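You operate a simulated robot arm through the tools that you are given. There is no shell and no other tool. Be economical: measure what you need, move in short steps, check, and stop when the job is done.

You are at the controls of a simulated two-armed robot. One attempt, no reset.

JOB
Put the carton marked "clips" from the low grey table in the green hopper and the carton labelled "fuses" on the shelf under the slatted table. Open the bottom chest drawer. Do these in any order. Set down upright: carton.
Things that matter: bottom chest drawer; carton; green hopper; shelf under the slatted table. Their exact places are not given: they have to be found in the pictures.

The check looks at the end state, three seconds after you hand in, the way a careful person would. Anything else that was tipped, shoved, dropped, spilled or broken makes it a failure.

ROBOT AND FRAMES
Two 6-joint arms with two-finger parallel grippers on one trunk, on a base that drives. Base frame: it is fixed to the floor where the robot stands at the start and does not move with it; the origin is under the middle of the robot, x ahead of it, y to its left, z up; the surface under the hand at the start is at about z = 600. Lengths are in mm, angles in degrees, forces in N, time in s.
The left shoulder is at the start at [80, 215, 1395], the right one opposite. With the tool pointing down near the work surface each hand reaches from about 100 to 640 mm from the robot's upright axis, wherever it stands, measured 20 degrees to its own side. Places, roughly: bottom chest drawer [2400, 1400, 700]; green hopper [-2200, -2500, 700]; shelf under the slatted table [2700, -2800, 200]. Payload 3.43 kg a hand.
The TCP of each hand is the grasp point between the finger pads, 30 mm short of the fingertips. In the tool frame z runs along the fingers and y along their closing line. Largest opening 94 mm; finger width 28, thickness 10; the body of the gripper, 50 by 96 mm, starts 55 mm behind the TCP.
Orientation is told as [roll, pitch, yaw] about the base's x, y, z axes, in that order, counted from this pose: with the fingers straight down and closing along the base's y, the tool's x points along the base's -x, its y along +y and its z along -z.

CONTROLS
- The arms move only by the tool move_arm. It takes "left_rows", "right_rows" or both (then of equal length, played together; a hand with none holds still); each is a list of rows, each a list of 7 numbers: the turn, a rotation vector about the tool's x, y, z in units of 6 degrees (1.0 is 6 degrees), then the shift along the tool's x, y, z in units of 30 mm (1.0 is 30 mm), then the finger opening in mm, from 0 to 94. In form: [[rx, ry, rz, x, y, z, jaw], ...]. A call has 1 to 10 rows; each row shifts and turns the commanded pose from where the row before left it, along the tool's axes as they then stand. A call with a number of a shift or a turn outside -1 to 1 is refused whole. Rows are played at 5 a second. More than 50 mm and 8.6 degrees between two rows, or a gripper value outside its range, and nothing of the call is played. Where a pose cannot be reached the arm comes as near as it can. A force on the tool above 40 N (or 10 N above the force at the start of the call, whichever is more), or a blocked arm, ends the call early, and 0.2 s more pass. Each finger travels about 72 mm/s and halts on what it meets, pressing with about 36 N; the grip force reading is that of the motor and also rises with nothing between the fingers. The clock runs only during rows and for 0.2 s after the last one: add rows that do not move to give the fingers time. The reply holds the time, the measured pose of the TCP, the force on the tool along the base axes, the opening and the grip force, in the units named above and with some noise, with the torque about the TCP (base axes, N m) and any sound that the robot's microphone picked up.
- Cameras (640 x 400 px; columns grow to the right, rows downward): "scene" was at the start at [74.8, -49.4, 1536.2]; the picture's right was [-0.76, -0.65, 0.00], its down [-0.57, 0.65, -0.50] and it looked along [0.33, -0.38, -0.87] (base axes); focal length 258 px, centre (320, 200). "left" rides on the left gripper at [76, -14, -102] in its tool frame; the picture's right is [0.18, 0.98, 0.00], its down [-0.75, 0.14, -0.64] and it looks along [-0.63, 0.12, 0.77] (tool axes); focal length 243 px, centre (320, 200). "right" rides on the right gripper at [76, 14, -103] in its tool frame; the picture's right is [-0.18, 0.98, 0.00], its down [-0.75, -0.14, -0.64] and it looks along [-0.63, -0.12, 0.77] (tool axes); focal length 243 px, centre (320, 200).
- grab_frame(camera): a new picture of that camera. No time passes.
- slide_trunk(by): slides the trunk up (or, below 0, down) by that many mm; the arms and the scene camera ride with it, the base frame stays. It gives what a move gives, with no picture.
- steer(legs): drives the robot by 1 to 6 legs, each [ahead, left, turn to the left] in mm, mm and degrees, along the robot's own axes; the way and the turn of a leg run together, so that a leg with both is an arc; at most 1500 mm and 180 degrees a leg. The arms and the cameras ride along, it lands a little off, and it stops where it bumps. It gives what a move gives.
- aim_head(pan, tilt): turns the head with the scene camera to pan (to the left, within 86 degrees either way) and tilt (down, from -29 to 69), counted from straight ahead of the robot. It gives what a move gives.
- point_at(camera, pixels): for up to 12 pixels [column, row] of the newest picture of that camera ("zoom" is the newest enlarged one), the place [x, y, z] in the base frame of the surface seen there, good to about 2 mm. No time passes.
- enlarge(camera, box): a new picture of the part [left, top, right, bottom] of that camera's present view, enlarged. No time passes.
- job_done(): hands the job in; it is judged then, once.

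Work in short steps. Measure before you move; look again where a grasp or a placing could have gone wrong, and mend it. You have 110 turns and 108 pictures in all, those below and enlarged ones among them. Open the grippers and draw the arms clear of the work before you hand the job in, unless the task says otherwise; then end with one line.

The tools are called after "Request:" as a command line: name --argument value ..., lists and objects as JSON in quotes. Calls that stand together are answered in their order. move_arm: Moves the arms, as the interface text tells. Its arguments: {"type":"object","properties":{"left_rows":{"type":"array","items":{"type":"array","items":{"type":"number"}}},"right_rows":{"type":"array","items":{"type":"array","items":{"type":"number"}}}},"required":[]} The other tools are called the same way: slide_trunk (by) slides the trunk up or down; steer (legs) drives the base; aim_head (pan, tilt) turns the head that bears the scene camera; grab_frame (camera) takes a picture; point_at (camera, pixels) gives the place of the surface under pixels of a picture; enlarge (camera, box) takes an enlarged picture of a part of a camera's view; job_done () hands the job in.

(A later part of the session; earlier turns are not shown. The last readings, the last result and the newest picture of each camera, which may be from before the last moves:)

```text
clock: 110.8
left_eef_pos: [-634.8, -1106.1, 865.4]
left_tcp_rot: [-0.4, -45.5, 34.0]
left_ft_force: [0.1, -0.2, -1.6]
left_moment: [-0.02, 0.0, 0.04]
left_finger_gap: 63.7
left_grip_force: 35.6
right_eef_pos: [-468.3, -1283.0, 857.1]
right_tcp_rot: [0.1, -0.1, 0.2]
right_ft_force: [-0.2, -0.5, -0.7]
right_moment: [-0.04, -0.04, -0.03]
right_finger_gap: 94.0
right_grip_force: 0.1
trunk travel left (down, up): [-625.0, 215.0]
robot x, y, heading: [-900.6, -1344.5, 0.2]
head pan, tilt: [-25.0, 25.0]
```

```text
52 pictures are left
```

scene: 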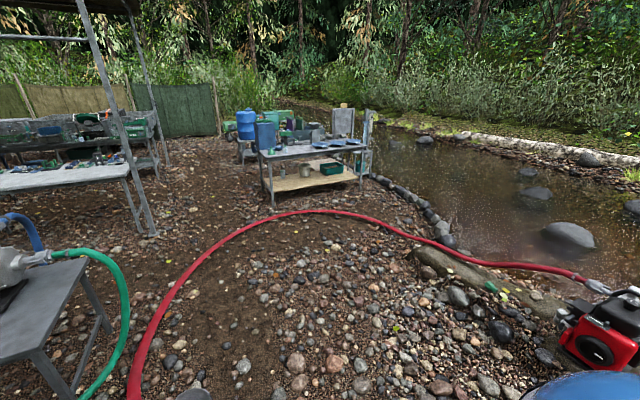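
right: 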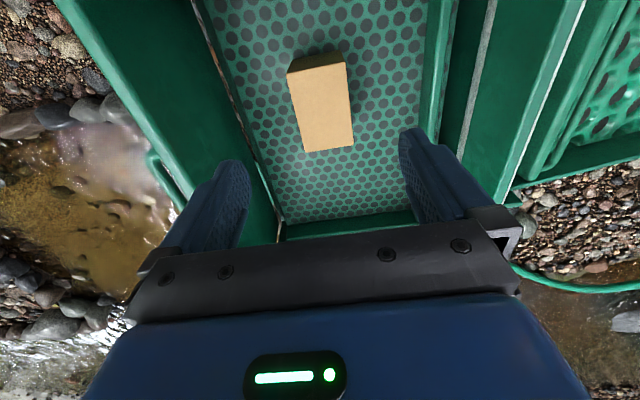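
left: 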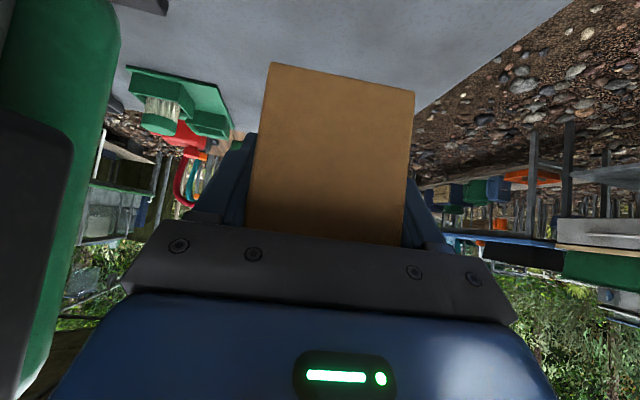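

I try crossing the hose with a straight diagonal to a stance in front of the shelf table.

Request:
steer --legs '[[1275, -560, 0], [1275, -560, 0]]'

Request:
aim_head --pan -10 --tilt 45

Request:
grab_frame --camera "scene"

```text
clock: 124.0
left_eef_pos: [1825.2, -2246.3, 865.5]
left_tcp_rot: [-0.4, -45.4, 33.2]
left_ft_force: [0.4, -0.5, -1.6]
left_moment: [-0.02, -0.03, -0.01]
left_finger_gap: 63.8
left_grip_force: 36.2
right_eef_pos: [1990.8, -2424.0, 857.9]
right_tcp_rot: [0.2, 0.0, -0.6]
right_ft_force: [0.2, 1.0, -0.2]
right_moment: [-0.01, 0.02, -0.02]
right_finger_gap: 94.1
right_grip_force: 0.0
trunk travel left (down, up): [-625.0, 215.0]
robot x, y, heading: [1554.9, -2480.9, -0.7]
head pan, tilt: [-25.0, 25.0]
```

```text
clock: 124.8
left_eef_pos: [1824.1, -2246.6, 866.0]
left_tcp_rot: [-0.5, -45.6, 33.2]
left_ft_force: [-0.9, -0.3, -0.4]
left_moment: [-0.03, 0.01, 0.04]
left_finger_gap: 63.8
left_grip_force: 36.2
right_eef_pos: [1990.7, -2424.9, 856.3]
right_tcp_rot: [0.2, 0.0, -0.6]
right_ft_force: [-0.5, 0.0, -0.7]
right_moment: [-0.03, 0.01, 0.0]
right_finger_gap: 93.7
right_grip_force: 0.1
trunk travel left (down, up): [-625.0, 215.0]
robot x, y, heading: [1557.6, -2481.6, -0.7]
head pan, tilt: [-10.0, 45.0]
```

```text
51 pictures are left
```

scene: 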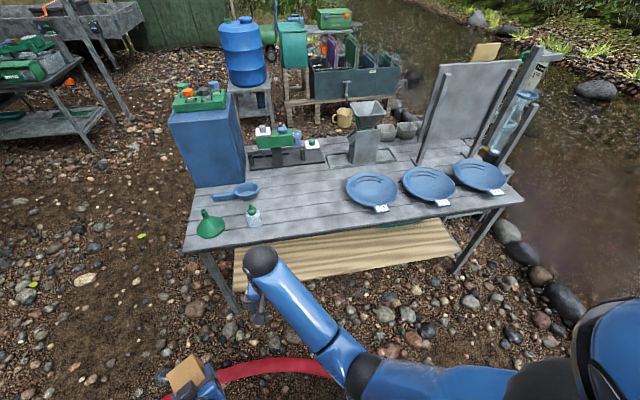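

The hose was passable. Prepare: right hand pulled to the right/back; left hand yawed to point straight ahead.

Request:
move_arm --right_rows '[[0, 0, 0, 0.4, -0.9, 0, 94], [0, 0, 0, 0.4, -0.9, 0, 94], [0, 0, 0, 0.4, -0.9, 0, 94], [0, 0, 0, 0.4, -1, 0, 94], [0, 0, 0, 0.4, -1, 0, 94], [0, 0, 0, 0.4, -1, 0, 94], [0, 0, 0, 0.4, -1, 0, 94], [0, 0, 0, 0.4, -1, 0, 94], [0, 0, 0, 0.4, -1, 0, 94], [0, 0, 0, 0.4, -1, 0, 94]]' --left_rows '[[0.652, 0, 0.652, 0, 0, 0, 45], [0.652, 0, 0.652, 0, 0, 0, 45], [0.652, 0, 0.652, 0, 0, 0, 45], [0.652, 0, 0.652, 0, 0, 0, 45], [0.652, 0, 0.652, 0, 0, 0, 45], [0.652, 0, 0.652, 0, 0, 0, 45], [0, 0, 0, 0, 0, 0, 45], [0, 0, 0, 0, 0, 0, 45], [0, 0, 0, 0, 0, 0, 45], [0, 0, 0, 0, 0, 0, 45]]'

Request:
move_arm --right_rows '[[0, 0, 0, 0.3, -1, 0, 94], [0, 0, 0, 0.3, -1, 0, 94], [0, 0, 0, 0.3, -1, 0, 94], [0, 0, 0, 0.3, -1, 0, 94], [0, 0, 0, 0, 0, 0, 94]]'

Request:
steer --legs '[[180, -170, 0.7]]'

Request:
slide_trunk --by -400

Request:
aim_head --pan 10 --tilt 40

Request:
grab_frame --camera "scene"

```text
clock: 126.3
left_eef_pos: [1818.5, -2298.2, 863.4]
left_tcp_rot: [-0.6, -45.0, -15.1]
left_ft_force: [0.1, 0.6, -1.1]
left_moment: [0.03, 0.02, -0.01]
left_finger_gap: 64.0
left_grip_force: 35.7
right_eef_pos: [1921.1, -2592.6, 828.1]
right_tcp_rot: [0.2, -0.2, -0.6]
right_ft_force: [0.2, 0.9, -0.5]
right_moment: [-0.03, -0.02, 0.0]
right_finger_gap: 93.7
right_grip_force: 0.0
right hand out of reach, approached as far as the arm can: row 1, 2, 3, 4, 6
trunk travel left (down, up): [-625.0, 215.0]
robot x, y, heading: [1554.3, -2485.2, -0.6]
head pan, tilt: [-10.0, 45.0]
stopped in row 7 (left hand): the arm was blocked; the commanded pose is now the measured one
```

```text
clock: 127.5
left_eef_pos: [1818.7, -2299.3, 863.0]
left_tcp_rot: [-0.8, -44.9, -15.0]
left_ft_force: [0.3, 0.1, -1.1]
left_moment: [0.02, 0.01, 0.02]
left_finger_gap: 63.9
left_grip_force: 36.1
right_eef_pos: [1883.7, -2712.4, 826.3]
right_tcp_rot: [0.1, -0.3, -0.6]
right_ft_force: [-0.3, 0.1, 0.0]
right_moment: [0.01, -0.01, 0.04]
right_finger_gap: 93.8
right_grip_force: 0.0
trunk travel left (down, up): [-625.0, 215.0]
robot x, y, heading: [1553.7, -2483.1, -0.5]
head pan, tilt: [-10.0, 45.0]
```

```text
clock: 129.3
left_eef_pos: [1998.0, -2461.9, 863.3]
left_tcp_rot: [-0.7, -45.0, -14.9]
left_ft_force: [-0.4, 0.1, -1.1]
left_moment: [-0.01, 0.02, 0.03]
left_finger_gap: 63.9
left_grip_force: 35.7
right_eef_pos: [2063.7, -2874.5, 826.5]
right_tcp_rot: [0.1, -0.2, -0.5]
right_ft_force: [-0.1, 0.7, 0.0]
right_moment: [-0.01, -0.02, 0.02]
right_finger_gap: 94.0
right_grip_force: 0.0
trunk travel left (down, up): [-625.0, 215.0]
robot x, y, heading: [1734.2, -2648.7, -0.4]
head pan, tilt: [-10.0, 45.0]
```

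```text
clock: 133.1
left_eef_pos: [1997.3, -2463.4, 463.0]
left_tcp_rot: [-0.6, -45.1, -14.9]
left_ft_force: [0.3, 0.6, -0.9]
left_moment: [-0.01, -0.01, 0.0]
left_finger_gap: 63.9
left_grip_force: 36.2
right_eef_pos: [2066.4, -2876.7, 425.9]
right_tcp_rot: [0.1, -0.2, -0.5]
right_ft_force: [1.4, 0.0, 0.2]
right_moment: [-0.01, 0.01, 0.01]
right_finger_gap: 93.7
right_grip_force: 0.0
trunk travel left (down, up): [-225.0, 615.0]
robot x, y, heading: [1737.7, -2646.0, -0.4]
head pan, tilt: [-10.0, 45.0]
```

```text
clock: 133.9
left_eef_pos: [2000.3, -2462.8, 463.9]
left_tcp_rot: [-0.5, -44.9, -15.0]
left_ft_force: [0.2, -0.6, -1.1]
left_moment: [0.02, 0.0, 0.0]
left_finger_gap: 63.7
left_grip_force: 36.1
right_eef_pos: [2065.7, -2876.6, 426.1]
right_tcp_rot: [0.1, -0.3, -0.5]
right_ft_force: [0.8, 0.3, 0.3]
right_moment: [-0.01, -0.02, 0.0]
right_finger_gap: 93.7
right_grip_force: 0.1
trunk travel left (down, up): [-225.0, 615.0]
robot x, y, heading: [1737.1, -2649.8, -0.6]
head pan, tilt: [10.0, 40.0]
```

```text
50 pictures are left
```

scene: 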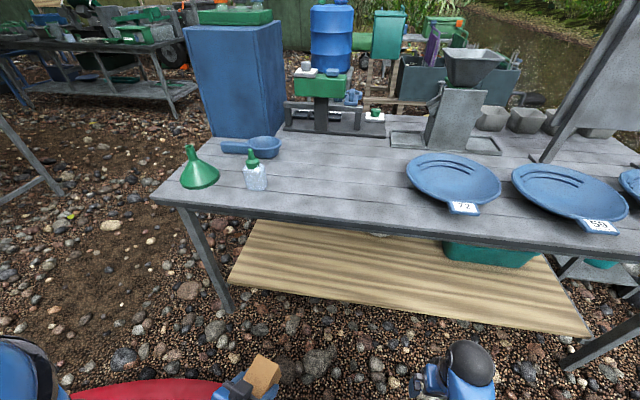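

The left yaw ended at −15° after the arms brushed; pitch is still −45°. Correct the yaw by +15° and check the carton in the grip.

Request:
move_arm --left_rows '[[-0.589, 0, -0.589, 0, 0, 0, 45], [-0.589, 0, -0.589, 0, 0, 0, 45], [-0.589, 0, -0.589, 0, 0, 0, 45], [0, 0, 0, 0, 0, 0, 45]]'

Request:
aim_head --pan 20 --tilt 60

Request:
grab_frame --camera "scene"

Request:
grab_frame --camera "left"

```text
clock: 134.9
left_eef_pos: [1997.7, -2464.0, 463.7]
left_tcp_rot: [-0.5, -45.0, -0.1]
left_ft_force: [0.1, -0.3, -1.2]
left_moment: [-0.01, 0.03, 0.0]
left_finger_gap: 63.8
left_grip_force: 36.2
right_eef_pos: [2065.1, -2876.1, 425.4]
right_tcp_rot: [0.1, -0.2, -0.6]
right_ft_force: [-0.8, -0.5, -0.1]
right_moment: [-0.01, 0.02, -0.02]
right_finger_gap: 93.9
right_grip_force: 0.1
trunk travel left (down, up): [-225.0, 615.0]
robot x, y, heading: [1735.6, -2648.6, -0.2]
head pan, tilt: [10.0, 40.0]
```

```text
clock: 135.8
left_eef_pos: [1999.5, -2463.5, 464.0]
left_tcp_rot: [-0.5, -44.8, 0.0]
left_ft_force: [0.3, 0.6, -1.1]
left_moment: [0.0, 0.02, 0.03]
left_finger_gap: 63.6
left_grip_force: 35.8
right_eef_pos: [2065.3, -2876.1, 425.8]
right_tcp_rot: [0.0, -0.3, -0.5]
right_ft_force: [-0.9, -1.2, -0.3]
right_moment: [0.02, 0.0, -0.02]
right_finger_gap: 94.2
right_grip_force: 0.0
trunk travel left (down, up): [-225.0, 615.0]
robot x, y, heading: [1734.4, -2647.1, -0.5]
head pan, tilt: [20.0, 60.0]
```

```text
49 pictures are left
```

scene: 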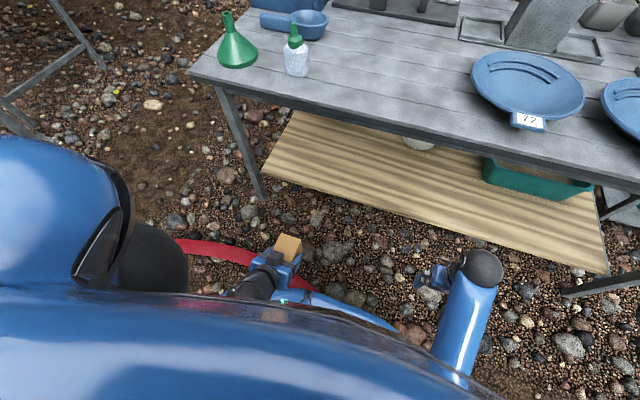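

```text
48 pictures are left
```

left: 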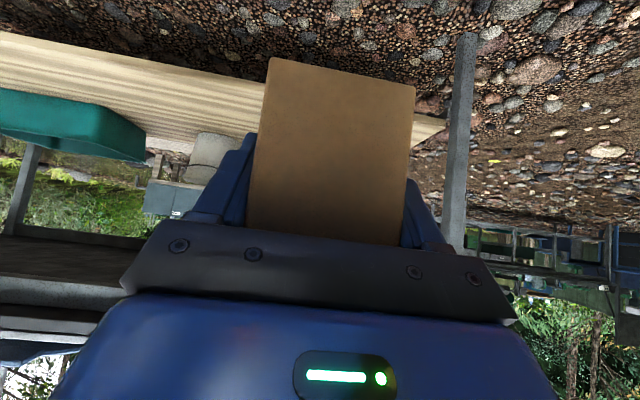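

The carton is unchanged in the grip. Measure the shelf front edge and table edge near y≈−2460.

Request:
point_at --camera "scene" --pixels '[[270, 172], [340, 192], [400, 210], [470, 232], [300, 150], [360, 165], [420, 147], [330, 118], [322, 112], [260, 195], [380, 170]]'

Request:
point_at --camera "left" --pixels '[[210, 160], [60, 120], [230, 100], [60, 258], [60, 285], [430, 130]]'

```text
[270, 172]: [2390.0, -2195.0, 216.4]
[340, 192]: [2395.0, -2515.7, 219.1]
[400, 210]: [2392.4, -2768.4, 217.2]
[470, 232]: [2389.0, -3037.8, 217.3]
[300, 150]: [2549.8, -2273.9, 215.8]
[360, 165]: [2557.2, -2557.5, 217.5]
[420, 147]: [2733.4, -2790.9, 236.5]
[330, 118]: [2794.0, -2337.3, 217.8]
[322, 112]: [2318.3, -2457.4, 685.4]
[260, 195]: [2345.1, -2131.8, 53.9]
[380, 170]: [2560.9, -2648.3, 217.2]
```

```text
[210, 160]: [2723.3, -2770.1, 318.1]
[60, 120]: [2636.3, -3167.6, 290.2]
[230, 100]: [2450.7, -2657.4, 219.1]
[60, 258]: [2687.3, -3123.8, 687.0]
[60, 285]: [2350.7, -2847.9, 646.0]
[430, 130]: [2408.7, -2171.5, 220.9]
```

Shelf edge x≈2385, z≈217; table apron bottom z≈646. Lower the trunk 150, drive ahead 165 and check.

Request:
slide_trunk --by -150

Request:
steer --legs '[[165, 0, 0.3]]'

Request:
move_arm --left_rows '[[0, 0, 0, -0.6, 0, 0.6, 45], [0, 0, 0, -0.6, 0, 0.6, 45], [0, 0, 0, -0.6, 0, 0.6, 45], [0, 0, 0, -0.6, 0, 0.6, 45], [0, 0, 0, -0.6, 0, 0.6, 45], [0, 0, 0, 0, 0, 0, 45]]'

Request:
grab_frame --camera "scene"

Request:
grab_frame --camera "right"

```text
clock: 137.5
left_eef_pos: [1998.0, -2464.2, 314.0]
left_tcp_rot: [-0.6, -44.8, 0.0]
left_ft_force: [-0.3, 0.5, -1.8]
left_moment: [0.01, 0.02, 0.02]
left_finger_gap: 63.8
left_grip_force: 36.7
right_eef_pos: [2065.2, -2876.5, 275.4]
right_tcp_rot: [0.1, -0.3, -0.6]
right_ft_force: [0.2, 0.2, 0.8]
right_moment: [0.01, -0.03, 0.03]
right_finger_gap: 93.9
right_grip_force: 0.0
trunk travel left (down, up): [-75.0, 765.0]
robot x, y, heading: [1733.6, -2645.1, -0.4]
head pan, tilt: [20.0, 60.0]
```

```text
clock: 138.9
left_eef_pos: [2160.6, -2461.5, 313.3]
left_tcp_rot: [-0.5, -44.8, 0.3]
left_ft_force: [0.3, -0.1, -0.7]
left_moment: [0.01, 0.05, 0.01]
left_finger_gap: 63.7
left_grip_force: 35.8
right_eef_pos: [2228.9, -2874.6, 277.1]
right_tcp_rot: [0.1, -0.2, -0.1]
right_ft_force: [-0.4, -1.0, -0.3]
right_moment: [0.06, 0.01, 0.0]
right_finger_gap: 93.8
right_grip_force: 0.0
trunk travel left (down, up): [-75.0, 765.0]
robot x, y, heading: [1897.7, -2649.3, -0.0]
head pan, tilt: [20.0, 60.0]
```

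```text
clock: 140.3
left_eef_pos: [2286.5, -2461.2, 311.6]
left_tcp_rot: [-0.4, -44.9, 0.3]
left_ft_force: [-0.4, 0.5, -0.9]
left_moment: [-0.01, 0.02, -0.02]
left_finger_gap: 64.0
left_grip_force: 36.2
right_eef_pos: [2228.6, -2874.5, 275.4]
right_tcp_rot: [0.2, -0.3, 0.0]
right_ft_force: [0.6, 0.3, 0.8]
right_moment: [-0.01, -0.01, -0.01]
right_finger_gap: 94.1
right_grip_force: 0.0
trunk travel left (down, up): [-75.0, 765.0]
robot x, y, heading: [1893.6, -2649.3, -0.1]
head pan, tilt: [20.0, 60.0]
```

```text
47 pictures are left
```

scene: 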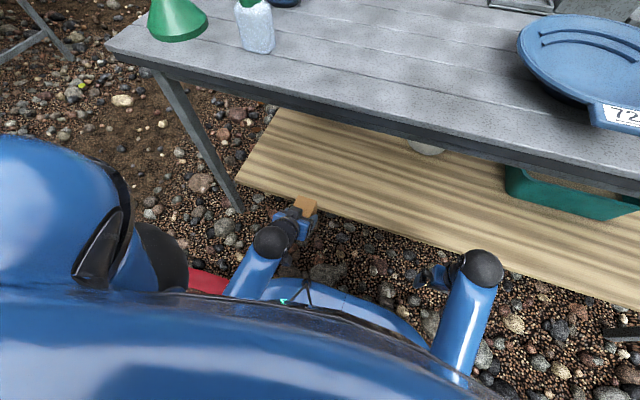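

```text
46 pictures are left
```

right: 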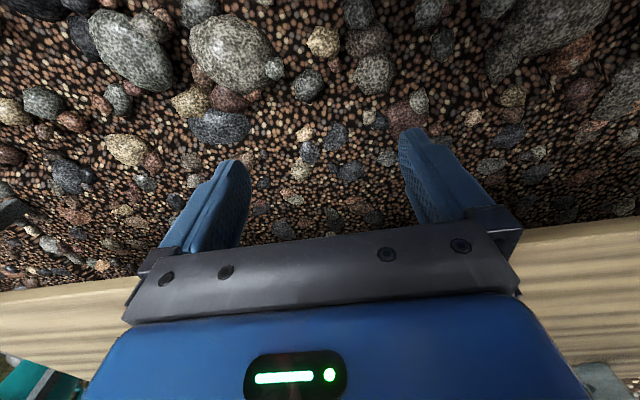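

Continue the reach 170 mm further onto the shelf at the same height.

Request:
move_arm --left_rows '[[0, 0, 0, -0.58, 0, 0.58, 45], [0, 0, 0, -0.58, 0, 0.58, 45], [0, 0, 0, -0.58, 0, 0.58, 45], [0, 0, 0, -0.58, 0, 0.58, 45], [0, 0, 0, -0.58, 0, 0.58, 45], [0, 0, 0, -0.58, 0, 0.58, 45], [0, 0, 0, -0.58, 0, 0.58, 45], [0, 0, 0, 0, 0, 0, 45]]'

Request:
grab_frame --camera "scene"

Request:
grab_frame --camera "left"

```text
clock: 142.1
left_eef_pos: [2456.7, -2463.5, 311.3]
left_tcp_rot: [-0.6, -44.8, 0.3]
left_ft_force: [1.2, 0.9, -0.9]
left_moment: [0.01, 0.0, 0.02]
left_finger_gap: 63.9
left_grip_force: 35.6
right_eef_pos: [2227.5, -2875.4, 275.7]
right_tcp_rot: [0.2, -0.3, 0.1]
right_ft_force: [0.2, 0.0, -0.6]
right_moment: [0.02, -0.01, -0.03]
right_finger_gap: 93.9
right_grip_force: 0.1
trunk travel left (down, up): [-75.0, 765.0]
robot x, y, heading: [1898.2, -2649.3, 0.3]
head pan, tilt: [20.0, 60.0]
```

```text
45 pictures are left
```

scene: 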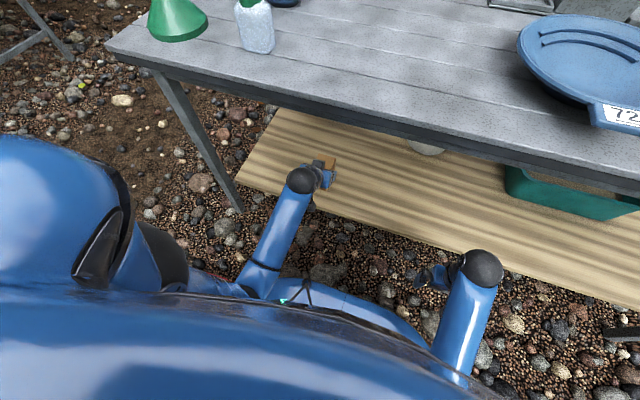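

```text
44 pictures are left
```

left: 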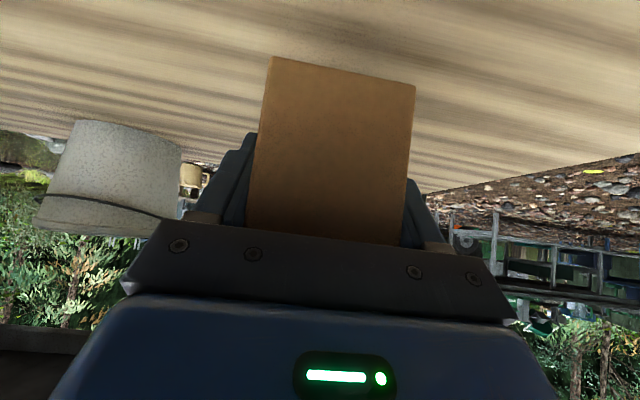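

Carton is over the shelf. Lower 45 mm, then creep down.

Request:
move_arm --left_rows '[[0, 0, 0, 0.53, 0, 0.53, 45], [0, 0, 0, 0.5, 0, 0.5, 45], [0, 0, 0, 0.1, 0, 0.1, 45], [0, 0, 0, 0.08, 0, 0.08, 45], [0, 0, 0, 0.06, 0, 0.06, 45], [0, 0, 0, 0, 0, 0, 45]]'

Request:
grab_frame --camera "left"

```text
clock: 143.5
left_eef_pos: [2460.6, -2463.0, 261.9]
left_tcp_rot: [-0.5, -45.3, 0.4]
left_ft_force: [-7.7, -1.5, 24.5]
left_moment: [0.37, -0.77, 0.0]
left_finger_gap: 64.0
left_grip_force: 35.6
right_eef_pos: [2228.5, -2875.2, 276.6]
right_tcp_rot: [0.2, -0.4, 0.0]
right_ft_force: [-0.1, -0.4, 0.3]
right_moment: [0.02, -0.02, 0.0]
right_finger_gap: 94.2
right_grip_force: 0.1
trunk travel left (down, up): [-75.0, 765.0]
robot x, y, heading: [1896.0, -2643.2, -0.1]
head pan, tilt: [20.0, 60.0]
```

```text
43 pictures are left
```

left: 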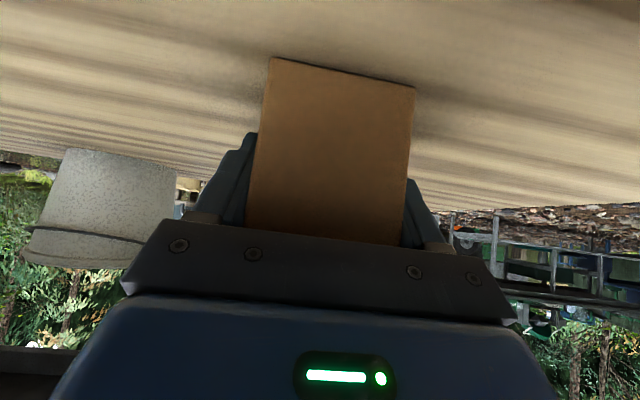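

Seated with 24 N. Ease up slightly, open, and withdraw back along the tool axis.

Request:
move_arm --left_rows '[[0, 0, 0, -0.06, 0, -0.06, 45], [0, 0, 0, 0, 0, 0, 70], [0, 0, 0, 0, 0, 0, 94], [0, 0, 0, 0, 0, 0, 94], [0, 0, 0, 0, 0, -0.7, 94], [0, 0, 0, 0, 0, -1, 94], [0, 0, 0, 0, 0, -1, 94], [0, 0, 0, 0, 0, -1, 94], [0, 0, 0, 0, 0, -1, 94], [0, 0, 0, 0, 0, 0, 94]]'

Request:
grab_frame --camera "left"

Request:
enlarge --camera "scene" --box '[230, 90, 450, 260]'

```text
clock: 145.7
left_eef_pos: [2360.8, -2462.5, 359.0]
left_tcp_rot: [-0.5, -44.8, 0.4]
left_ft_force: [-0.2, -0.9, -0.1]
left_moment: [0.03, 0.01, -0.02]
left_finger_gap: 93.8
left_grip_force: 0.1
right_eef_pos: [2229.1, -2873.8, 276.3]
right_tcp_rot: [0.0, -0.3, 0.1]
right_ft_force: [0.3, -0.3, 0.0]
right_moment: [-0.02, -0.01, 0.0]
right_finger_gap: 94.0
right_grip_force: 0.0
trunk travel left (down, up): [-75.0, 765.0]
robot x, y, heading: [1902.5, -2648.6, 0.3]
head pan, tilt: [20.0, 60.0]
```

```text
42 pictures are left
```

left: 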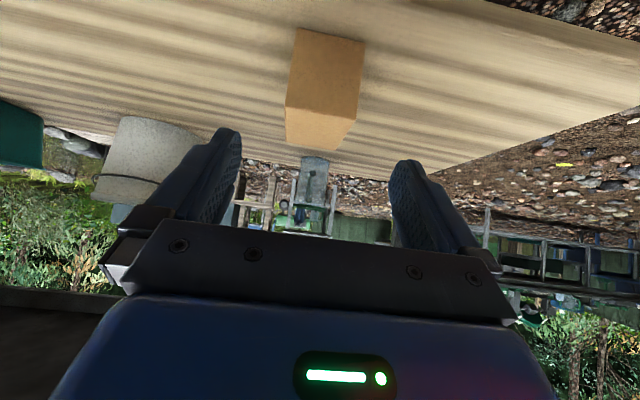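

```text
2.35 times, centred on (340, 175) of scene
```

zoom: 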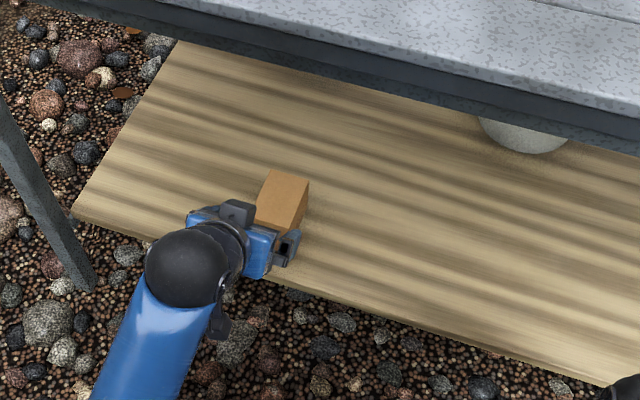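

FUSES stands upright on the shelf. Back off, raise the trunk, and look toward the chest.

Request:
steer --legs '[[-450, 0, 0]]'

Request:
slide_trunk --by 550

Request:
aim_head --pan 70 --tilt 25

Request:
grab_frame --camera "scene"

```text
clock: 148.5
left_eef_pos: [1905.6, -2461.7, 359.5]
left_tcp_rot: [-0.6, -44.8, 0.5]
left_ft_force: [0.2, 1.3, 0.5]
left_moment: [-0.01, 0.03, 0.0]
left_finger_gap: 94.1
left_grip_force: 0.1
right_eef_pos: [1775.1, -2873.8, 276.3]
right_tcp_rot: [0.0, -0.2, 0.0]
right_ft_force: [0.1, -0.4, 0.8]
right_moment: [0.03, 0.02, 0.0]
right_finger_gap: 93.7
right_grip_force: 0.1
trunk travel left (down, up): [-75.0, 765.0]
robot x, y, heading: [1444.8, -2651.7, -0.1]
head pan, tilt: [20.0, 60.0]
```

```text
refused: 550 is not a number from -400 to 400
```

```text
clock: 149.7
left_eef_pos: [1907.0, -2462.6, 359.5]
left_tcp_rot: [-0.6, -44.9, 0.5]
left_ft_force: [0.1, -0.5, 0.4]
left_moment: [-0.02, 0.02, -0.01]
left_finger_gap: 93.9
left_grip_force: 0.1
right_eef_pos: [1773.6, -2873.0, 276.0]
right_tcp_rot: [0.2, -0.3, -0.1]
right_ft_force: [1.0, -0.4, -0.2]
right_moment: [0.01, 0.01, -0.02]
right_finger_gap: 94.0
right_grip_force: 0.1
trunk travel left (down, up): [-75.0, 765.0]
robot x, y, heading: [1444.8, -2648.2, -0.1]
head pan, tilt: [70.0, 25.0]
```

```text
40 pictures are left
```

scene: 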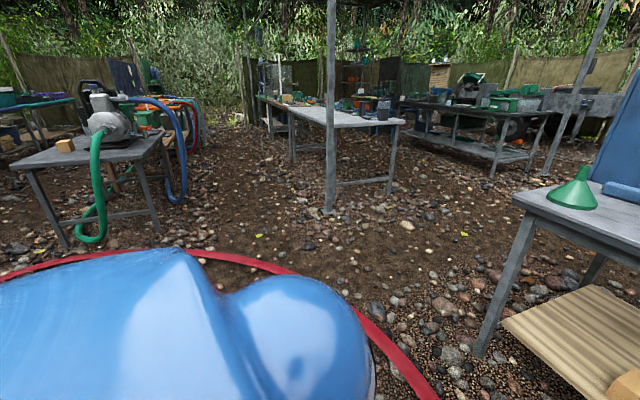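

Raise the trunk in two steps and measure the corridor: post base (328,212), grey table legs, generator table.

Request:
point_at --camera "scene" --pixels '[[328, 210], [290, 163], [390, 190], [328, 120], [257, 97], [155, 215], [190, 200], [205, 145], [400, 120], [180, 130], [65, 245]]'

Request:
slide_trunk --by 400

Request:
slide_trunk --by 200

Request:
grab_frame --camera "scene"

```text
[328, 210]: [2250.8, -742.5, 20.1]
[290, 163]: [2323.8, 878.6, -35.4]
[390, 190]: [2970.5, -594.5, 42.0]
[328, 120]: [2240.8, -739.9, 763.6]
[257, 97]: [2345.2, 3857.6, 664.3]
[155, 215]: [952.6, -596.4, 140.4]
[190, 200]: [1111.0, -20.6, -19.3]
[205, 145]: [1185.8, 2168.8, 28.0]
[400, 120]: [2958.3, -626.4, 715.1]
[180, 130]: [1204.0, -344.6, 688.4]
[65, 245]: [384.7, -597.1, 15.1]
```

```text
clock: 153.5
left_eef_pos: [1907.0, -2462.4, 759.8]
left_tcp_rot: [-0.7, -44.8, 0.4]
left_ft_force: [0.0, -0.4, 0.9]
left_moment: [0.01, 0.0, -0.01]
left_finger_gap: 93.9
left_grip_force: 0.0
right_eef_pos: [1774.9, -2874.3, 675.8]
right_tcp_rot: [0.1, -0.2, 0.0]
right_ft_force: [0.2, 0.3, -1.4]
right_moment: [0.01, -0.01, 0.03]
right_finger_gap: 93.9
right_grip_force: 0.0
trunk travel left (down, up): [-475.0, 365.0]
robot x, y, heading: [1444.8, -2648.0, -0.1]
head pan, tilt: [70.0, 25.0]
```

```text
clock: 155.7
left_eef_pos: [1907.3, -2462.0, 960.1]
left_tcp_rot: [-0.6, -44.7, 0.4]
left_ft_force: [-0.6, 0.8, 0.5]
left_moment: [0.0, -0.02, 0.03]
left_finger_gap: 94.2
left_grip_force: 0.0
right_eef_pos: [1774.4, -2873.2, 875.1]
right_tcp_rot: [0.1, -0.2, -0.1]
right_ft_force: [0.8, 0.2, -0.3]
right_moment: [-0.03, 0.0, -0.02]
right_finger_gap: 93.9
right_grip_force: 0.0
trunk travel left (down, up): [-675.0, 165.0]
robot x, y, heading: [1441.7, -2650.1, -0.2]
head pan, tilt: [70.0, 25.0]
```

```text
39 pictures are left
```

scene: 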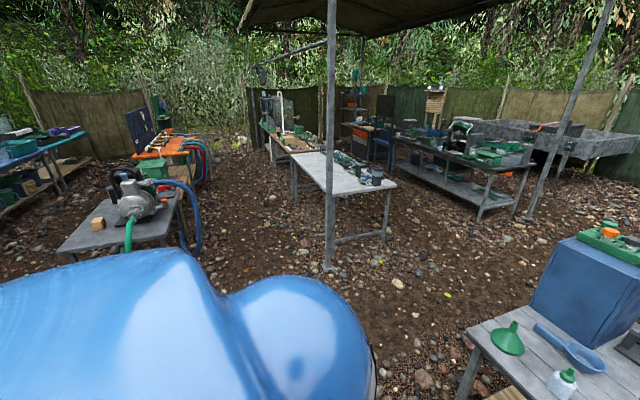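

Corridor at x≈1650 is clear between the blue hose (x≤1210) and the post (2245,−740). Pull the left hand back and drive north in front of the chest.

Request:
move_arm --left_rows '[[0, 0, 0, 0.6, 0, -0.6, 40], [0, 0, 0, 0.6, 0, -0.6, 40], [0, 0, 0, 0.6, 0, -0.6, 40], [0, 0, 0, 0.6, 0, -0.6, 40], [0, 0, 0, 0.6, 0, -0.6, 40]]'

Request:
steer --legs '[[200, 1100, 0], [0, 1450, 0], [0, 1300, 0]]'

Request:
aim_head --pan 0 --tilt 45

Request:
grab_frame --camera "scene"

```text
clock: 156.9
left_eef_pos: [1780.1, -2461.8, 955.2]
left_tcp_rot: [-0.6, -45.0, 0.5]
left_ft_force: [0.3, 0.1, -0.1]
left_moment: [0.0, -0.01, 0.03]
left_finger_gap: 40.2
left_grip_force: 0.0
left hand out of reach, approached as far as the arm can: row 5
right_eef_pos: [1774.4, -2873.8, 876.6]
right_tcp_rot: [0.1, -0.3, -0.2]
right_ft_force: [-0.2, -0.1, 1.0]
right_moment: [0.01, 0.01, 0.01]
right_finger_gap: 94.1
right_grip_force: 0.1
trunk travel left (down, up): [-675.0, 165.0]
robot x, y, heading: [1444.9, -2648.6, -0.2]
head pan, tilt: [70.0, 25.0]
```

```text
clock: 175.4
left_eef_pos: [1895.7, 1379.3, 954.6]
left_tcp_rot: [-0.5, -44.8, 2.0]
left_ft_force: [-1.1, -0.3, 0.4]
left_moment: [0.02, -0.02, 0.0]
left_finger_gap: 40.1
left_grip_force: 0.1
right_eef_pos: [1901.5, 968.7, 875.6]
right_tcp_rot: [0.2, -0.4, 1.6]
right_ft_force: [-0.2, 0.2, 0.3]
right_moment: [-0.02, 0.03, -0.04]
right_finger_gap: 94.2
right_grip_force: 0.0
trunk travel left (down, up): [-675.0, 165.0]
robot x, y, heading: [1564.9, 1187.0, 1.4]
head pan, tilt: [70.0, 25.0]
```

```text
clock: 176.9
left_eef_pos: [1895.9, 1379.6, 954.1]
left_tcp_rot: [-0.6, -44.8, 2.0]
left_ft_force: [-0.8, 0.1, -0.6]
left_moment: [-0.04, 0.03, 0.02]
left_finger_gap: 39.9
left_grip_force: 0.1
right_eef_pos: [1902.1, 969.8, 876.6]
right_tcp_rot: [0.1, -0.3, 1.4]
right_ft_force: [0.5, 0.6, -0.1]
right_moment: [-0.01, -0.02, 0.0]
right_finger_gap: 94.0
right_grip_force: 0.1
trunk travel left (down, up): [-675.0, 165.0]
robot x, y, heading: [1565.9, 1187.6, 1.7]
head pan, tilt: [0.0, 45.0]
```

```text
38 pictures are left
```

scene: 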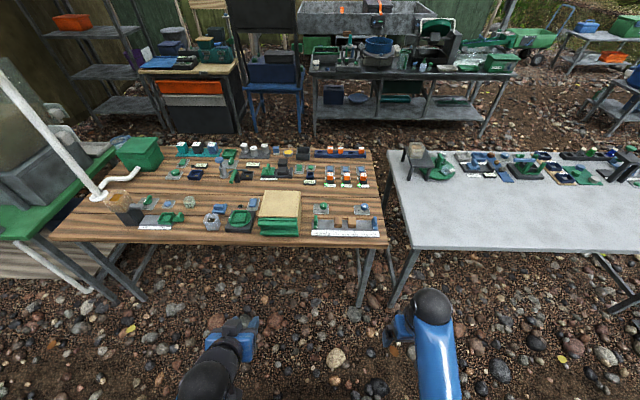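

The chest is at (280,215). Lower the trunk for a frontal look and zoom.

Request:
slide_trunk --by -300

Request:
aim_head --pan 12 --tilt 35

Request:
enlarge --camera "scene" --box '[240, 140, 400, 240]'

```text
clock: 179.9
left_eef_pos: [1895.9, 1380.3, 655.2]
left_tcp_rot: [-0.6, -44.8, 2.0]
left_ft_force: [0.7, 0.0, -0.1]
left_moment: [0.01, 0.01, 0.01]
left_finger_gap: 40.0
left_grip_force: 0.1
right_eef_pos: [1901.7, 969.5, 575.0]
right_tcp_rot: [0.1, -0.4, 1.4]
right_ft_force: [0.3, 0.0, 0.0]
right_moment: [-0.02, -0.01, -0.03]
right_finger_gap: 93.9
right_grip_force: 0.0
trunk travel left (down, up): [-375.0, 465.0]
robot x, y, heading: [1564.3, 1184.3, 1.4]
head pan, tilt: [0.0, 45.0]
```

```text
clock: 180.6
left_eef_pos: [1895.6, 1379.7, 655.3]
left_tcp_rot: [-0.5, -44.8, 1.9]
left_ft_force: [0.2, -0.5, -0.4]
left_moment: [0.01, 0.02, -0.03]
left_finger_gap: 40.3
left_grip_force: 0.2
right_eef_pos: [1902.8, 968.7, 575.4]
right_tcp_rot: [0.1, -0.3, 1.5]
right_ft_force: [0.7, -0.3, -0.3]
right_moment: [0.0, 0.02, -0.01]
right_finger_gap: 94.0
right_grip_force: 0.2
trunk travel left (down, up): [-375.0, 465.0]
robot x, y, heading: [1564.5, 1183.6, 1.5]
head pan, tilt: [12.0, 35.0]
```

```text
4.00 times, centred on (320, 190) of scene
```

zoom: 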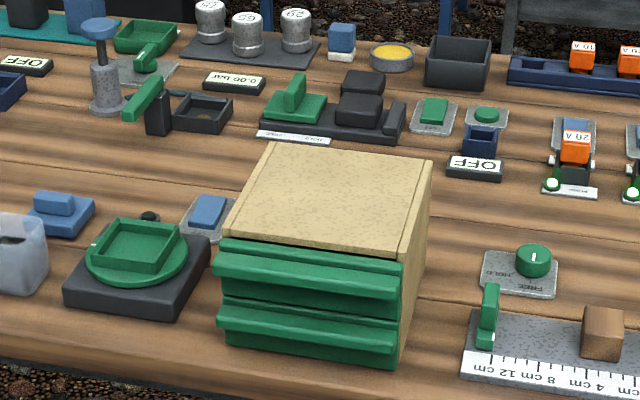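

Two green drawers with full-width lips. Zoom tighter and measure the lower lip.

Request:
enlarge --camera "scene" --box '[286, 190, 350, 235]'

Request:
point_at --camera "zoom" --pixels '[[100, 195], [300, 215], [490, 240], [300, 230], [300, 200], [300, 185], [300, 255], [300, 120], [300, 130], [300, 165], [100, 210], [480, 255]]'

```text
8.89 times, centred on (318, 212) of scene
```

zoom: 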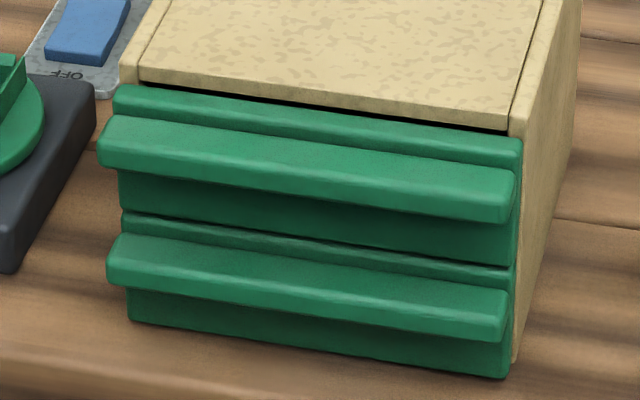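

```text
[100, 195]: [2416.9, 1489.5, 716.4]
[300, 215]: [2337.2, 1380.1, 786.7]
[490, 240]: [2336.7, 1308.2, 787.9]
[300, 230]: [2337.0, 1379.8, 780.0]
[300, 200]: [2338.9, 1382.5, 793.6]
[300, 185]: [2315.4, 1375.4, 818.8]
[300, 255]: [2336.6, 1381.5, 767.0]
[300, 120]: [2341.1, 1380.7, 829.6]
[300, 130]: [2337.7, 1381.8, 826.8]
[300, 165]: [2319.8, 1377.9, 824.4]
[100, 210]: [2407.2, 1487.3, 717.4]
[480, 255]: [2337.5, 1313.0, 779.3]
```

Request:
point_at --camera "zoom" --pixels '[[300, 270], [300, 282], [300, 292], [300, 303], [300, 312], [300, 325], [300, 345], [110, 275], [502, 330], [112, 245], [500, 300], [280, 390]]'

```text
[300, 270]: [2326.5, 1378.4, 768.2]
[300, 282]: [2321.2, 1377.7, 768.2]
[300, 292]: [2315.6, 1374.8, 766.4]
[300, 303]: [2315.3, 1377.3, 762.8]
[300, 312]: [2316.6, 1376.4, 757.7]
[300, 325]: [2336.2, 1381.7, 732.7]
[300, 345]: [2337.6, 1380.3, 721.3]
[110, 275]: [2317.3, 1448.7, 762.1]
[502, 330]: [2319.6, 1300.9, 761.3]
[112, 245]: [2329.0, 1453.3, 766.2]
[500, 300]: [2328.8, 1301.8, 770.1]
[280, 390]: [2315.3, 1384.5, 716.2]
```

The lower lip spans z≈756–768, x 2315–2337, y 1300–1450. I'll pinch it with a horizontal gripper, jaws closing vertically: pitch 45° more, then roll 90° about the fingers.

Request:
move_arm --left_rows '[[0, -1, 0, 0, 0, 0, 40], [0, -1, 0, 0, 0, 0, 40], [0, -1, 0, 0, 0, 0, 40], [0, -1, 0, 0, 0, 0, 40], [0, -1, 0, 0, 0, 0, 40], [0, -1, 0, 0, 0, 0, 40], [0, -1, 0, 0, 0, 0, 40], [0, -0.5, 0, 0, 0, 0, 40]]'

Request:
move_arm --left_rows '[[0, 0, 1, 0, 0, 0, 40], [0, 0, 1, 0, 0, 0, 40], [0, 0, 1, 0, 0, 0, 40], [0, 0, 1, 0, 0, 0, 40], [0, 0, 1, 0, 0, 0, 40], [0, 0, 1, 0, 0, 0, 40], [0, 0, 1, 0, 0, 0, 40], [0, 0, 1, 0, 0, 0, 40]]'

Request:
grab_frame --camera "left"

```text
clock: 182.4
left_eef_pos: [1895.2, 1380.4, 654.6]
left_tcp_rot: [-76.6, -89.6, 78.1]
left_ft_force: [-0.6, 0.2, 0.5]
left_moment: [-0.03, 0.04, -0.02]
left_finger_gap: 39.7
left_grip_force: 0.2
right_eef_pos: [1901.7, 969.0, 576.5]
right_tcp_rot: [0.1, -0.4, 1.5]
right_ft_force: [0.0, -0.1, 0.1]
right_moment: [-0.02, 0.04, 0.04]
right_finger_gap: 94.1
right_grip_force: 0.1
trunk travel left (down, up): [-375.0, 465.0]
robot x, y, heading: [1565.8, 1186.5, 1.2]
head pan, tilt: [12.0, 35.0]
```

```text
clock: 184.2
left_eef_pos: [1895.4, 1379.0, 653.9]
left_tcp_rot: [89.8, -42.3, -88.2]
left_ft_force: [-0.2, -0.1, -0.8]
left_moment: [0.02, 0.03, -0.01]
left_finger_gap: 40.2
left_grip_force: 0.1
right_eef_pos: [1902.1, 970.0, 576.5]
right_tcp_rot: [0.2, -0.2, 1.6]
right_ft_force: [-0.2, 0.4, -0.4]
right_moment: [0.0, 0.01, 0.0]
right_finger_gap: 94.0
right_grip_force: 0.0
trunk travel left (down, up): [-375.0, 465.0]
robot x, y, heading: [1564.1, 1184.2, 1.7]
head pan, tilt: [12.0, 35.0]
```

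```text
35 pictures are left
```

left: 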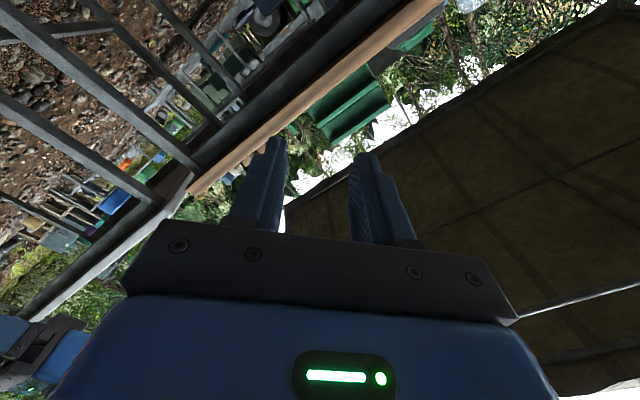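

Rolling works. Finish the 42° and raise the trunk to bring the TCP to z≈762; then drive closer.

Request:
move_arm --left_rows '[[0, 0, 1, 0, 0, 0, 36], [0, 0, 1, 0, 0, 0, 36], [0, 0, 1, 0, 0, 0, 36], [0, 0, 1, 0, 0, 0, 36], [0, 0, 1, 0, 0, 0, 36], [0, 0, 1, 0, 0, 0, 36], [0, 0, 1, 0, 0, 0, 36]]'

Request:
slide_trunk --by 108

Request:
steer --legs '[[220, 0, -1.6]]'

Request:
grab_frame --camera "left"

Request:
grab_frame --camera "scene"

```text
clock: 185.8
left_eef_pos: [1896.1, 1379.0, 653.9]
left_tcp_rot: [89.9, -0.3, -88.4]
left_ft_force: [0.2, 0.3, -0.7]
left_moment: [0.0, -0.02, 0.02]
left_finger_gap: 36.1
left_grip_force: 0.1
right_eef_pos: [1902.1, 969.1, 576.6]
right_tcp_rot: [0.0, -0.3, 1.6]
right_ft_force: [0.4, 0.1, 0.3]
right_moment: [-0.01, 0.0, -0.02]
right_finger_gap: 94.2
right_grip_force: 0.1
trunk travel left (down, up): [-375.0, 465.0]
robot x, y, heading: [1566.1, 1186.2, 1.6]
head pan, tilt: [12.0, 35.0]
```

```text
clock: 187.2
left_eef_pos: [1894.7, 1379.7, 762.5]
left_tcp_rot: [89.7, -0.4, -88.4]
left_ft_force: [0.3, -0.4, 0.2]
left_moment: [-0.02, -0.01, -0.01]
left_finger_gap: 36.1
left_grip_force: 0.1
right_eef_pos: [1901.2, 969.7, 684.4]
right_tcp_rot: [0.1, -0.3, 1.5]
right_ft_force: [0.2, 0.3, 0.1]
right_moment: [-0.01, 0.01, -0.02]
right_finger_gap: 93.9
right_grip_force: 0.0
trunk travel left (down, up): [-483.0, 357.0]
robot x, y, heading: [1561.9, 1181.7, 1.4]
head pan, tilt: [12.0, 35.0]
```

```text
clock: 188.9
left_eef_pos: [2125.5, 1374.4, 761.0]
left_tcp_rot: [89.8, -0.4, -90.0]
left_ft_force: [-0.2, 0.3, -0.9]
left_moment: [-0.02, 0.0, -0.01]
left_finger_gap: 35.8
left_grip_force: 0.1
right_eef_pos: [2119.6, 961.9, 684.9]
right_tcp_rot: [0.1, -0.3, -0.1]
right_ft_force: [-0.7, 0.5, -0.1]
right_moment: [0.01, 0.02, 0.0]
right_finger_gap: 94.1
right_grip_force: 0.0
trunk travel left (down, up): [-483.0, 357.0]
robot x, y, heading: [1788.9, 1190.6, 0.0]
head pan, tilt: [12.0, 35.0]
```

```text
34 pictures are left
```

left: 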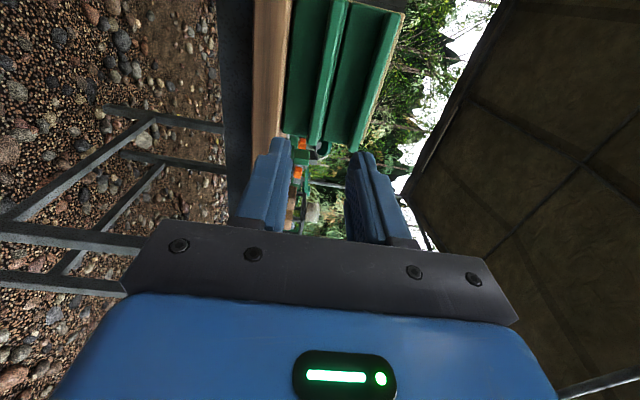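

```text
33 pictures are left
```

scene: 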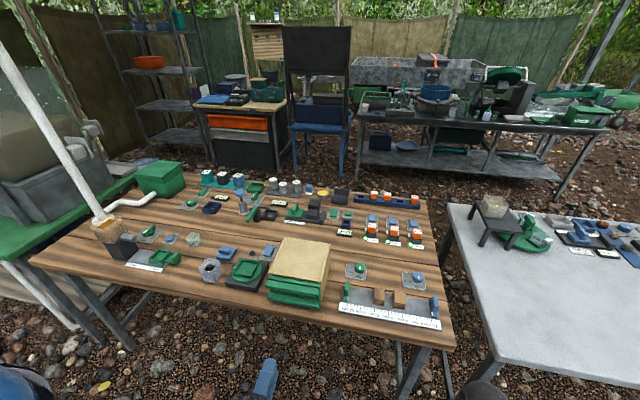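

Hand is level and lined up. Measure the lower lip from the left camera.

Request:
enlarge --camera "left" --box '[240, 0, 420, 180]'

Request:
point_at --camera "left" --pixels '[[316, 100], [320, 100], [325, 100], [330, 100], [335, 100], [345, 100], [305, 100], [310, 100], [315, 140], [322, 140], [352, 100], [275, 100]]'

```text
2.22 times, centred on (330, 90) of left
```

zoom: 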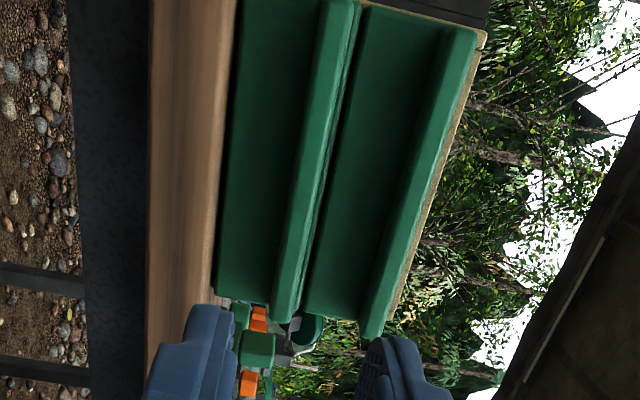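

```text
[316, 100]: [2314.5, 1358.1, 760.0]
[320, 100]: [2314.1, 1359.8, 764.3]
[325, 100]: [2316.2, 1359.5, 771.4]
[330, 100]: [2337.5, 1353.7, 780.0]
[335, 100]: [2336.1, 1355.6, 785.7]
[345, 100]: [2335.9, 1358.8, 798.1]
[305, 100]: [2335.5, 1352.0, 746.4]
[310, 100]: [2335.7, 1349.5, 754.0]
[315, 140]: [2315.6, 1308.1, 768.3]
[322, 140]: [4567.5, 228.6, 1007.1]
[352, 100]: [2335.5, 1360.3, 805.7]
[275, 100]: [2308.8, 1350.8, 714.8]
```

Lip centre z≈764, tip face x≈2314.5. Advance in two steps, raising 3 mm.

Request:
move_arm --left_rows '[[0, 0, 0, 0, 0.1, 0.9, 36], [0, 0, 0, 0, 0, 0.95, 36], [0, 0, 0, 0, 0, 0.95, 36], [0, 0, 0, 0, 0, 0.95, 36], [0, 0, 0, 0, 0, 0, 36]]'

Request:
grab_frame --camera "left"

```text
clock: 190.1
left_eef_pos: [2238.0, 1374.6, 766.4]
left_tcp_rot: [89.8, -0.4, -90.0]
left_ft_force: [-0.8, -0.6, 0.0]
left_moment: [-0.02, -0.03, -0.01]
left_finger_gap: 35.9
left_grip_force: 0.1
right_eef_pos: [2119.7, 962.6, 683.4]
right_tcp_rot: [0.1, -0.3, 0.0]
right_ft_force: [-0.3, 0.3, -0.9]
right_moment: [-0.04, 0.02, -0.02]
right_finger_gap: 94.1
right_grip_force: 0.1
trunk travel left (down, up): [-483.0, 357.0]
robot x, y, heading: [1787.7, 1187.9, -0.2]
head pan, tilt: [12.0, 35.0]
```

```text
31 pictures are left
```

left: 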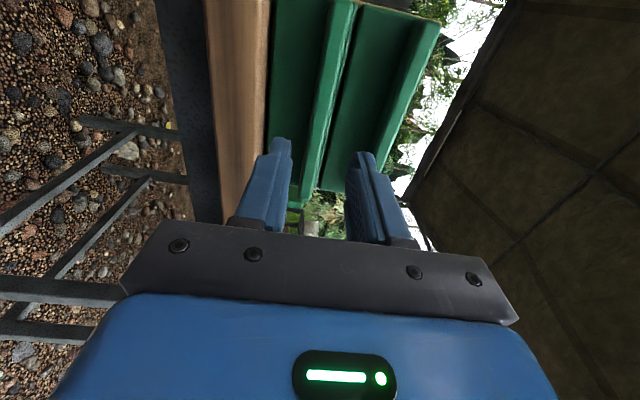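

Lip lies between the fingers. Advance 62 mm more and close.

Request:
move_arm --left_rows '[[0, 0, 0, 0, -0.07, 0.7, 36], [0, 0, 0, 0, 0, 0.7, 36], [0, 0, 0, 0, 0, 0.67, 36], [0, 0, 0, 0, 0, 0, 36]]'

Request:
move_arm --left_rows '[[0, 0, 0, 0, 0, 0, 24], [0, 0, 0, 0, 0, 0, 12], [0, 0, 0, 0, 0, 0, 4], [0, 0, 0, 0, 0, 0, 4], [0, 0, 0, 0, 0, 0, 4]]'

Request:
grab_frame --camera "left"

```text
clock: 191.1
left_eef_pos: [2299.8, 1372.4, 763.0]
left_tcp_rot: [89.8, -0.5, -90.0]
left_ft_force: [1.1, -0.5, -0.3]
left_moment: [0.01, 0.04, -0.01]
left_finger_gap: 35.9
left_grip_force: 0.0
right_eef_pos: [2120.5, 962.5, 683.5]
right_tcp_rot: [0.1, -0.4, -0.1]
right_ft_force: [-0.2, 0.3, 0.6]
right_moment: [-0.01, -0.01, 0.01]
right_finger_gap: 94.0
right_grip_force: 0.0
trunk travel left (down, up): [-483.0, 357.0]
robot x, y, heading: [1789.3, 1190.3, -0.4]
head pan, tilt: [12.0, 35.0]
```

```text
clock: 192.3
left_eef_pos: [2299.7, 1372.6, 764.4]
left_tcp_rot: [89.9, -0.4, -90.0]
left_ft_force: [0.5, 2.6, 14.6]
left_moment: [0.59, -0.34, -0.11]
left_finger_gap: 13.3
left_grip_force: 44.9
right_eef_pos: [2119.7, 962.6, 684.3]
right_tcp_rot: [0.0, -0.3, -0.1]
right_ft_force: [-1.4, 0.6, 1.0]
right_moment: [-0.01, 0.02, -0.04]
right_finger_gap: 93.9
right_grip_force: 0.1
trunk travel left (down, up): [-483.0, 357.0]
robot x, y, heading: [1787.7, 1184.9, -0.2]
head pan, tilt: [12.0, 35.0]
```

```text
30 pictures are left
```

left: 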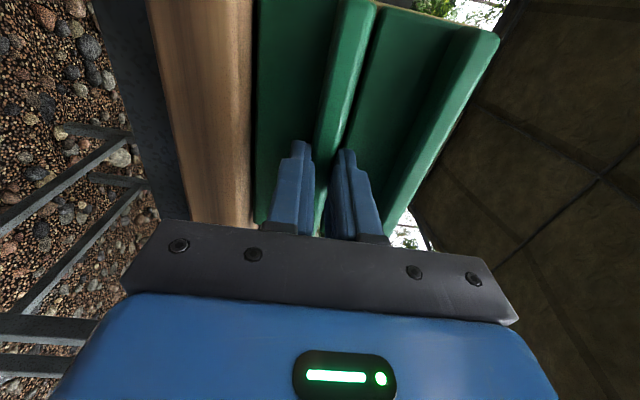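

The lip is gripped (13.3 mm). Pull back slowly 45 mm.

Request:
move_arm --left_rows '[[0, 0, 0, 0, 0.03, -0.2, 4], [0, 0, 0, 0, 0.02, -0.3, 4], [0, 0, 0, 0, 0, -0.5, 4], [0, 0, 0, 0, 0, -0.5, 4], [0, 0, 0, 0, 0, 0, 4]]'

Request:
enlarge --camera "scene" --box '[220, 220, 360, 350]'

```text
clock: 193.5
left_eef_pos: [2253.8, 1373.8, 764.2]
left_tcp_rot: [90.0, -0.4, -90.1]
left_ft_force: [-0.2, 3.7, 16.6]
left_moment: [0.61, -0.38, -0.05]
left_finger_gap: 13.7
left_grip_force: 45.2
right_eef_pos: [2119.3, 963.0, 684.6]
right_tcp_rot: [0.1, -0.4, -0.1]
right_ft_force: [-1.1, -0.2, -0.5]
right_moment: [0.02, 0.02, 0.01]
right_finger_gap: 94.0
right_grip_force: 0.1
trunk travel left (down, up): [-483.0, 357.0]
robot x, y, heading: [1789.6, 1190.2, 0.1]
head pan, tilt: [12.0, 35.0]
```

```text
3.08 times, centred on (290, 285) of scene
```

zoom: 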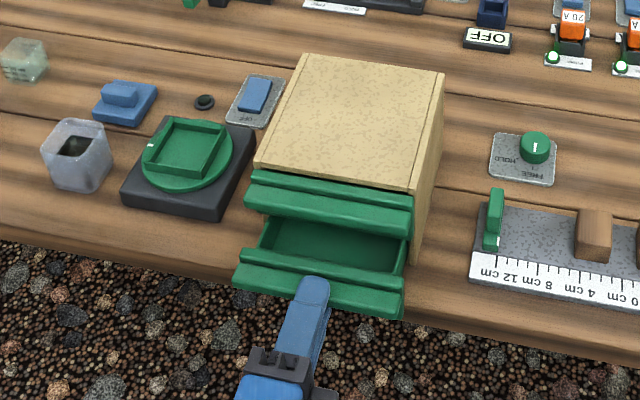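

The drawer slides out. Pull another 40 mm.

Request:
move_arm --left_rows '[[0, 0, 0, 0, 0, -0.4, 4], [0, 0, 0, 0, 0, -0.5, 4], [0, 0, 0, 0, 0, -0.4, 4], [0, 0, 0, 0, 0, 0, 4]]'

Request:
enlarge --camera "scene" --box '[220, 220, 360, 350]'

Request:
point_at --camera "zoom" --pixels '[[305, 57], [440, 75], [300, 170], [330, 262], [260, 165], [415, 240]]'

```text
clock: 194.5
left_eef_pos: [2213.8, 1372.9, 764.1]
left_tcp_rot: [89.8, -0.3, -90.0]
left_ft_force: [-0.7, 0.6, 9.0]
left_moment: [0.86, -0.59, 0.58]
left_finger_gap: 13.2
left_grip_force: 44.5
right_eef_pos: [2120.0, 962.0, 684.6]
right_tcp_rot: [0.1, -0.2, -0.2]
right_ft_force: [-0.5, 1.3, -1.0]
right_moment: [0.03, -0.02, 0.03]
right_finger_gap: 94.0
right_grip_force: 0.0
trunk travel left (down, up): [-483.0, 357.0]
robot x, y, heading: [1785.8, 1190.3, -0.1]
head pan, tilt: [12.0, 35.0]
```

```text
3.08 times, centred on (290, 285) of scene
```

zoom: 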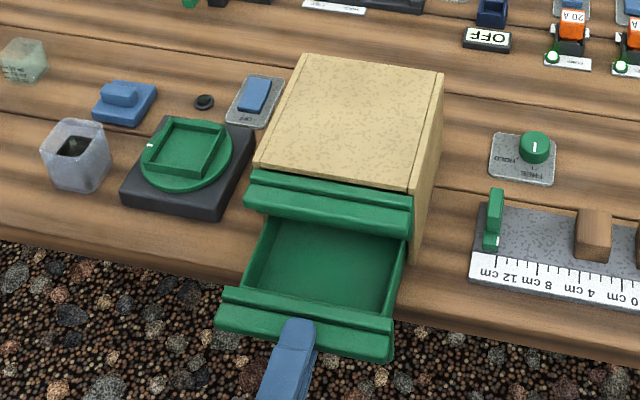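

```text
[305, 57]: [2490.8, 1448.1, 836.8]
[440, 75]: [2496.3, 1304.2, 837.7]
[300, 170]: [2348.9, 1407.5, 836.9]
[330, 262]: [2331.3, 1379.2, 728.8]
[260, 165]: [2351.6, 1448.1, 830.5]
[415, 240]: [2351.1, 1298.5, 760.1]
```

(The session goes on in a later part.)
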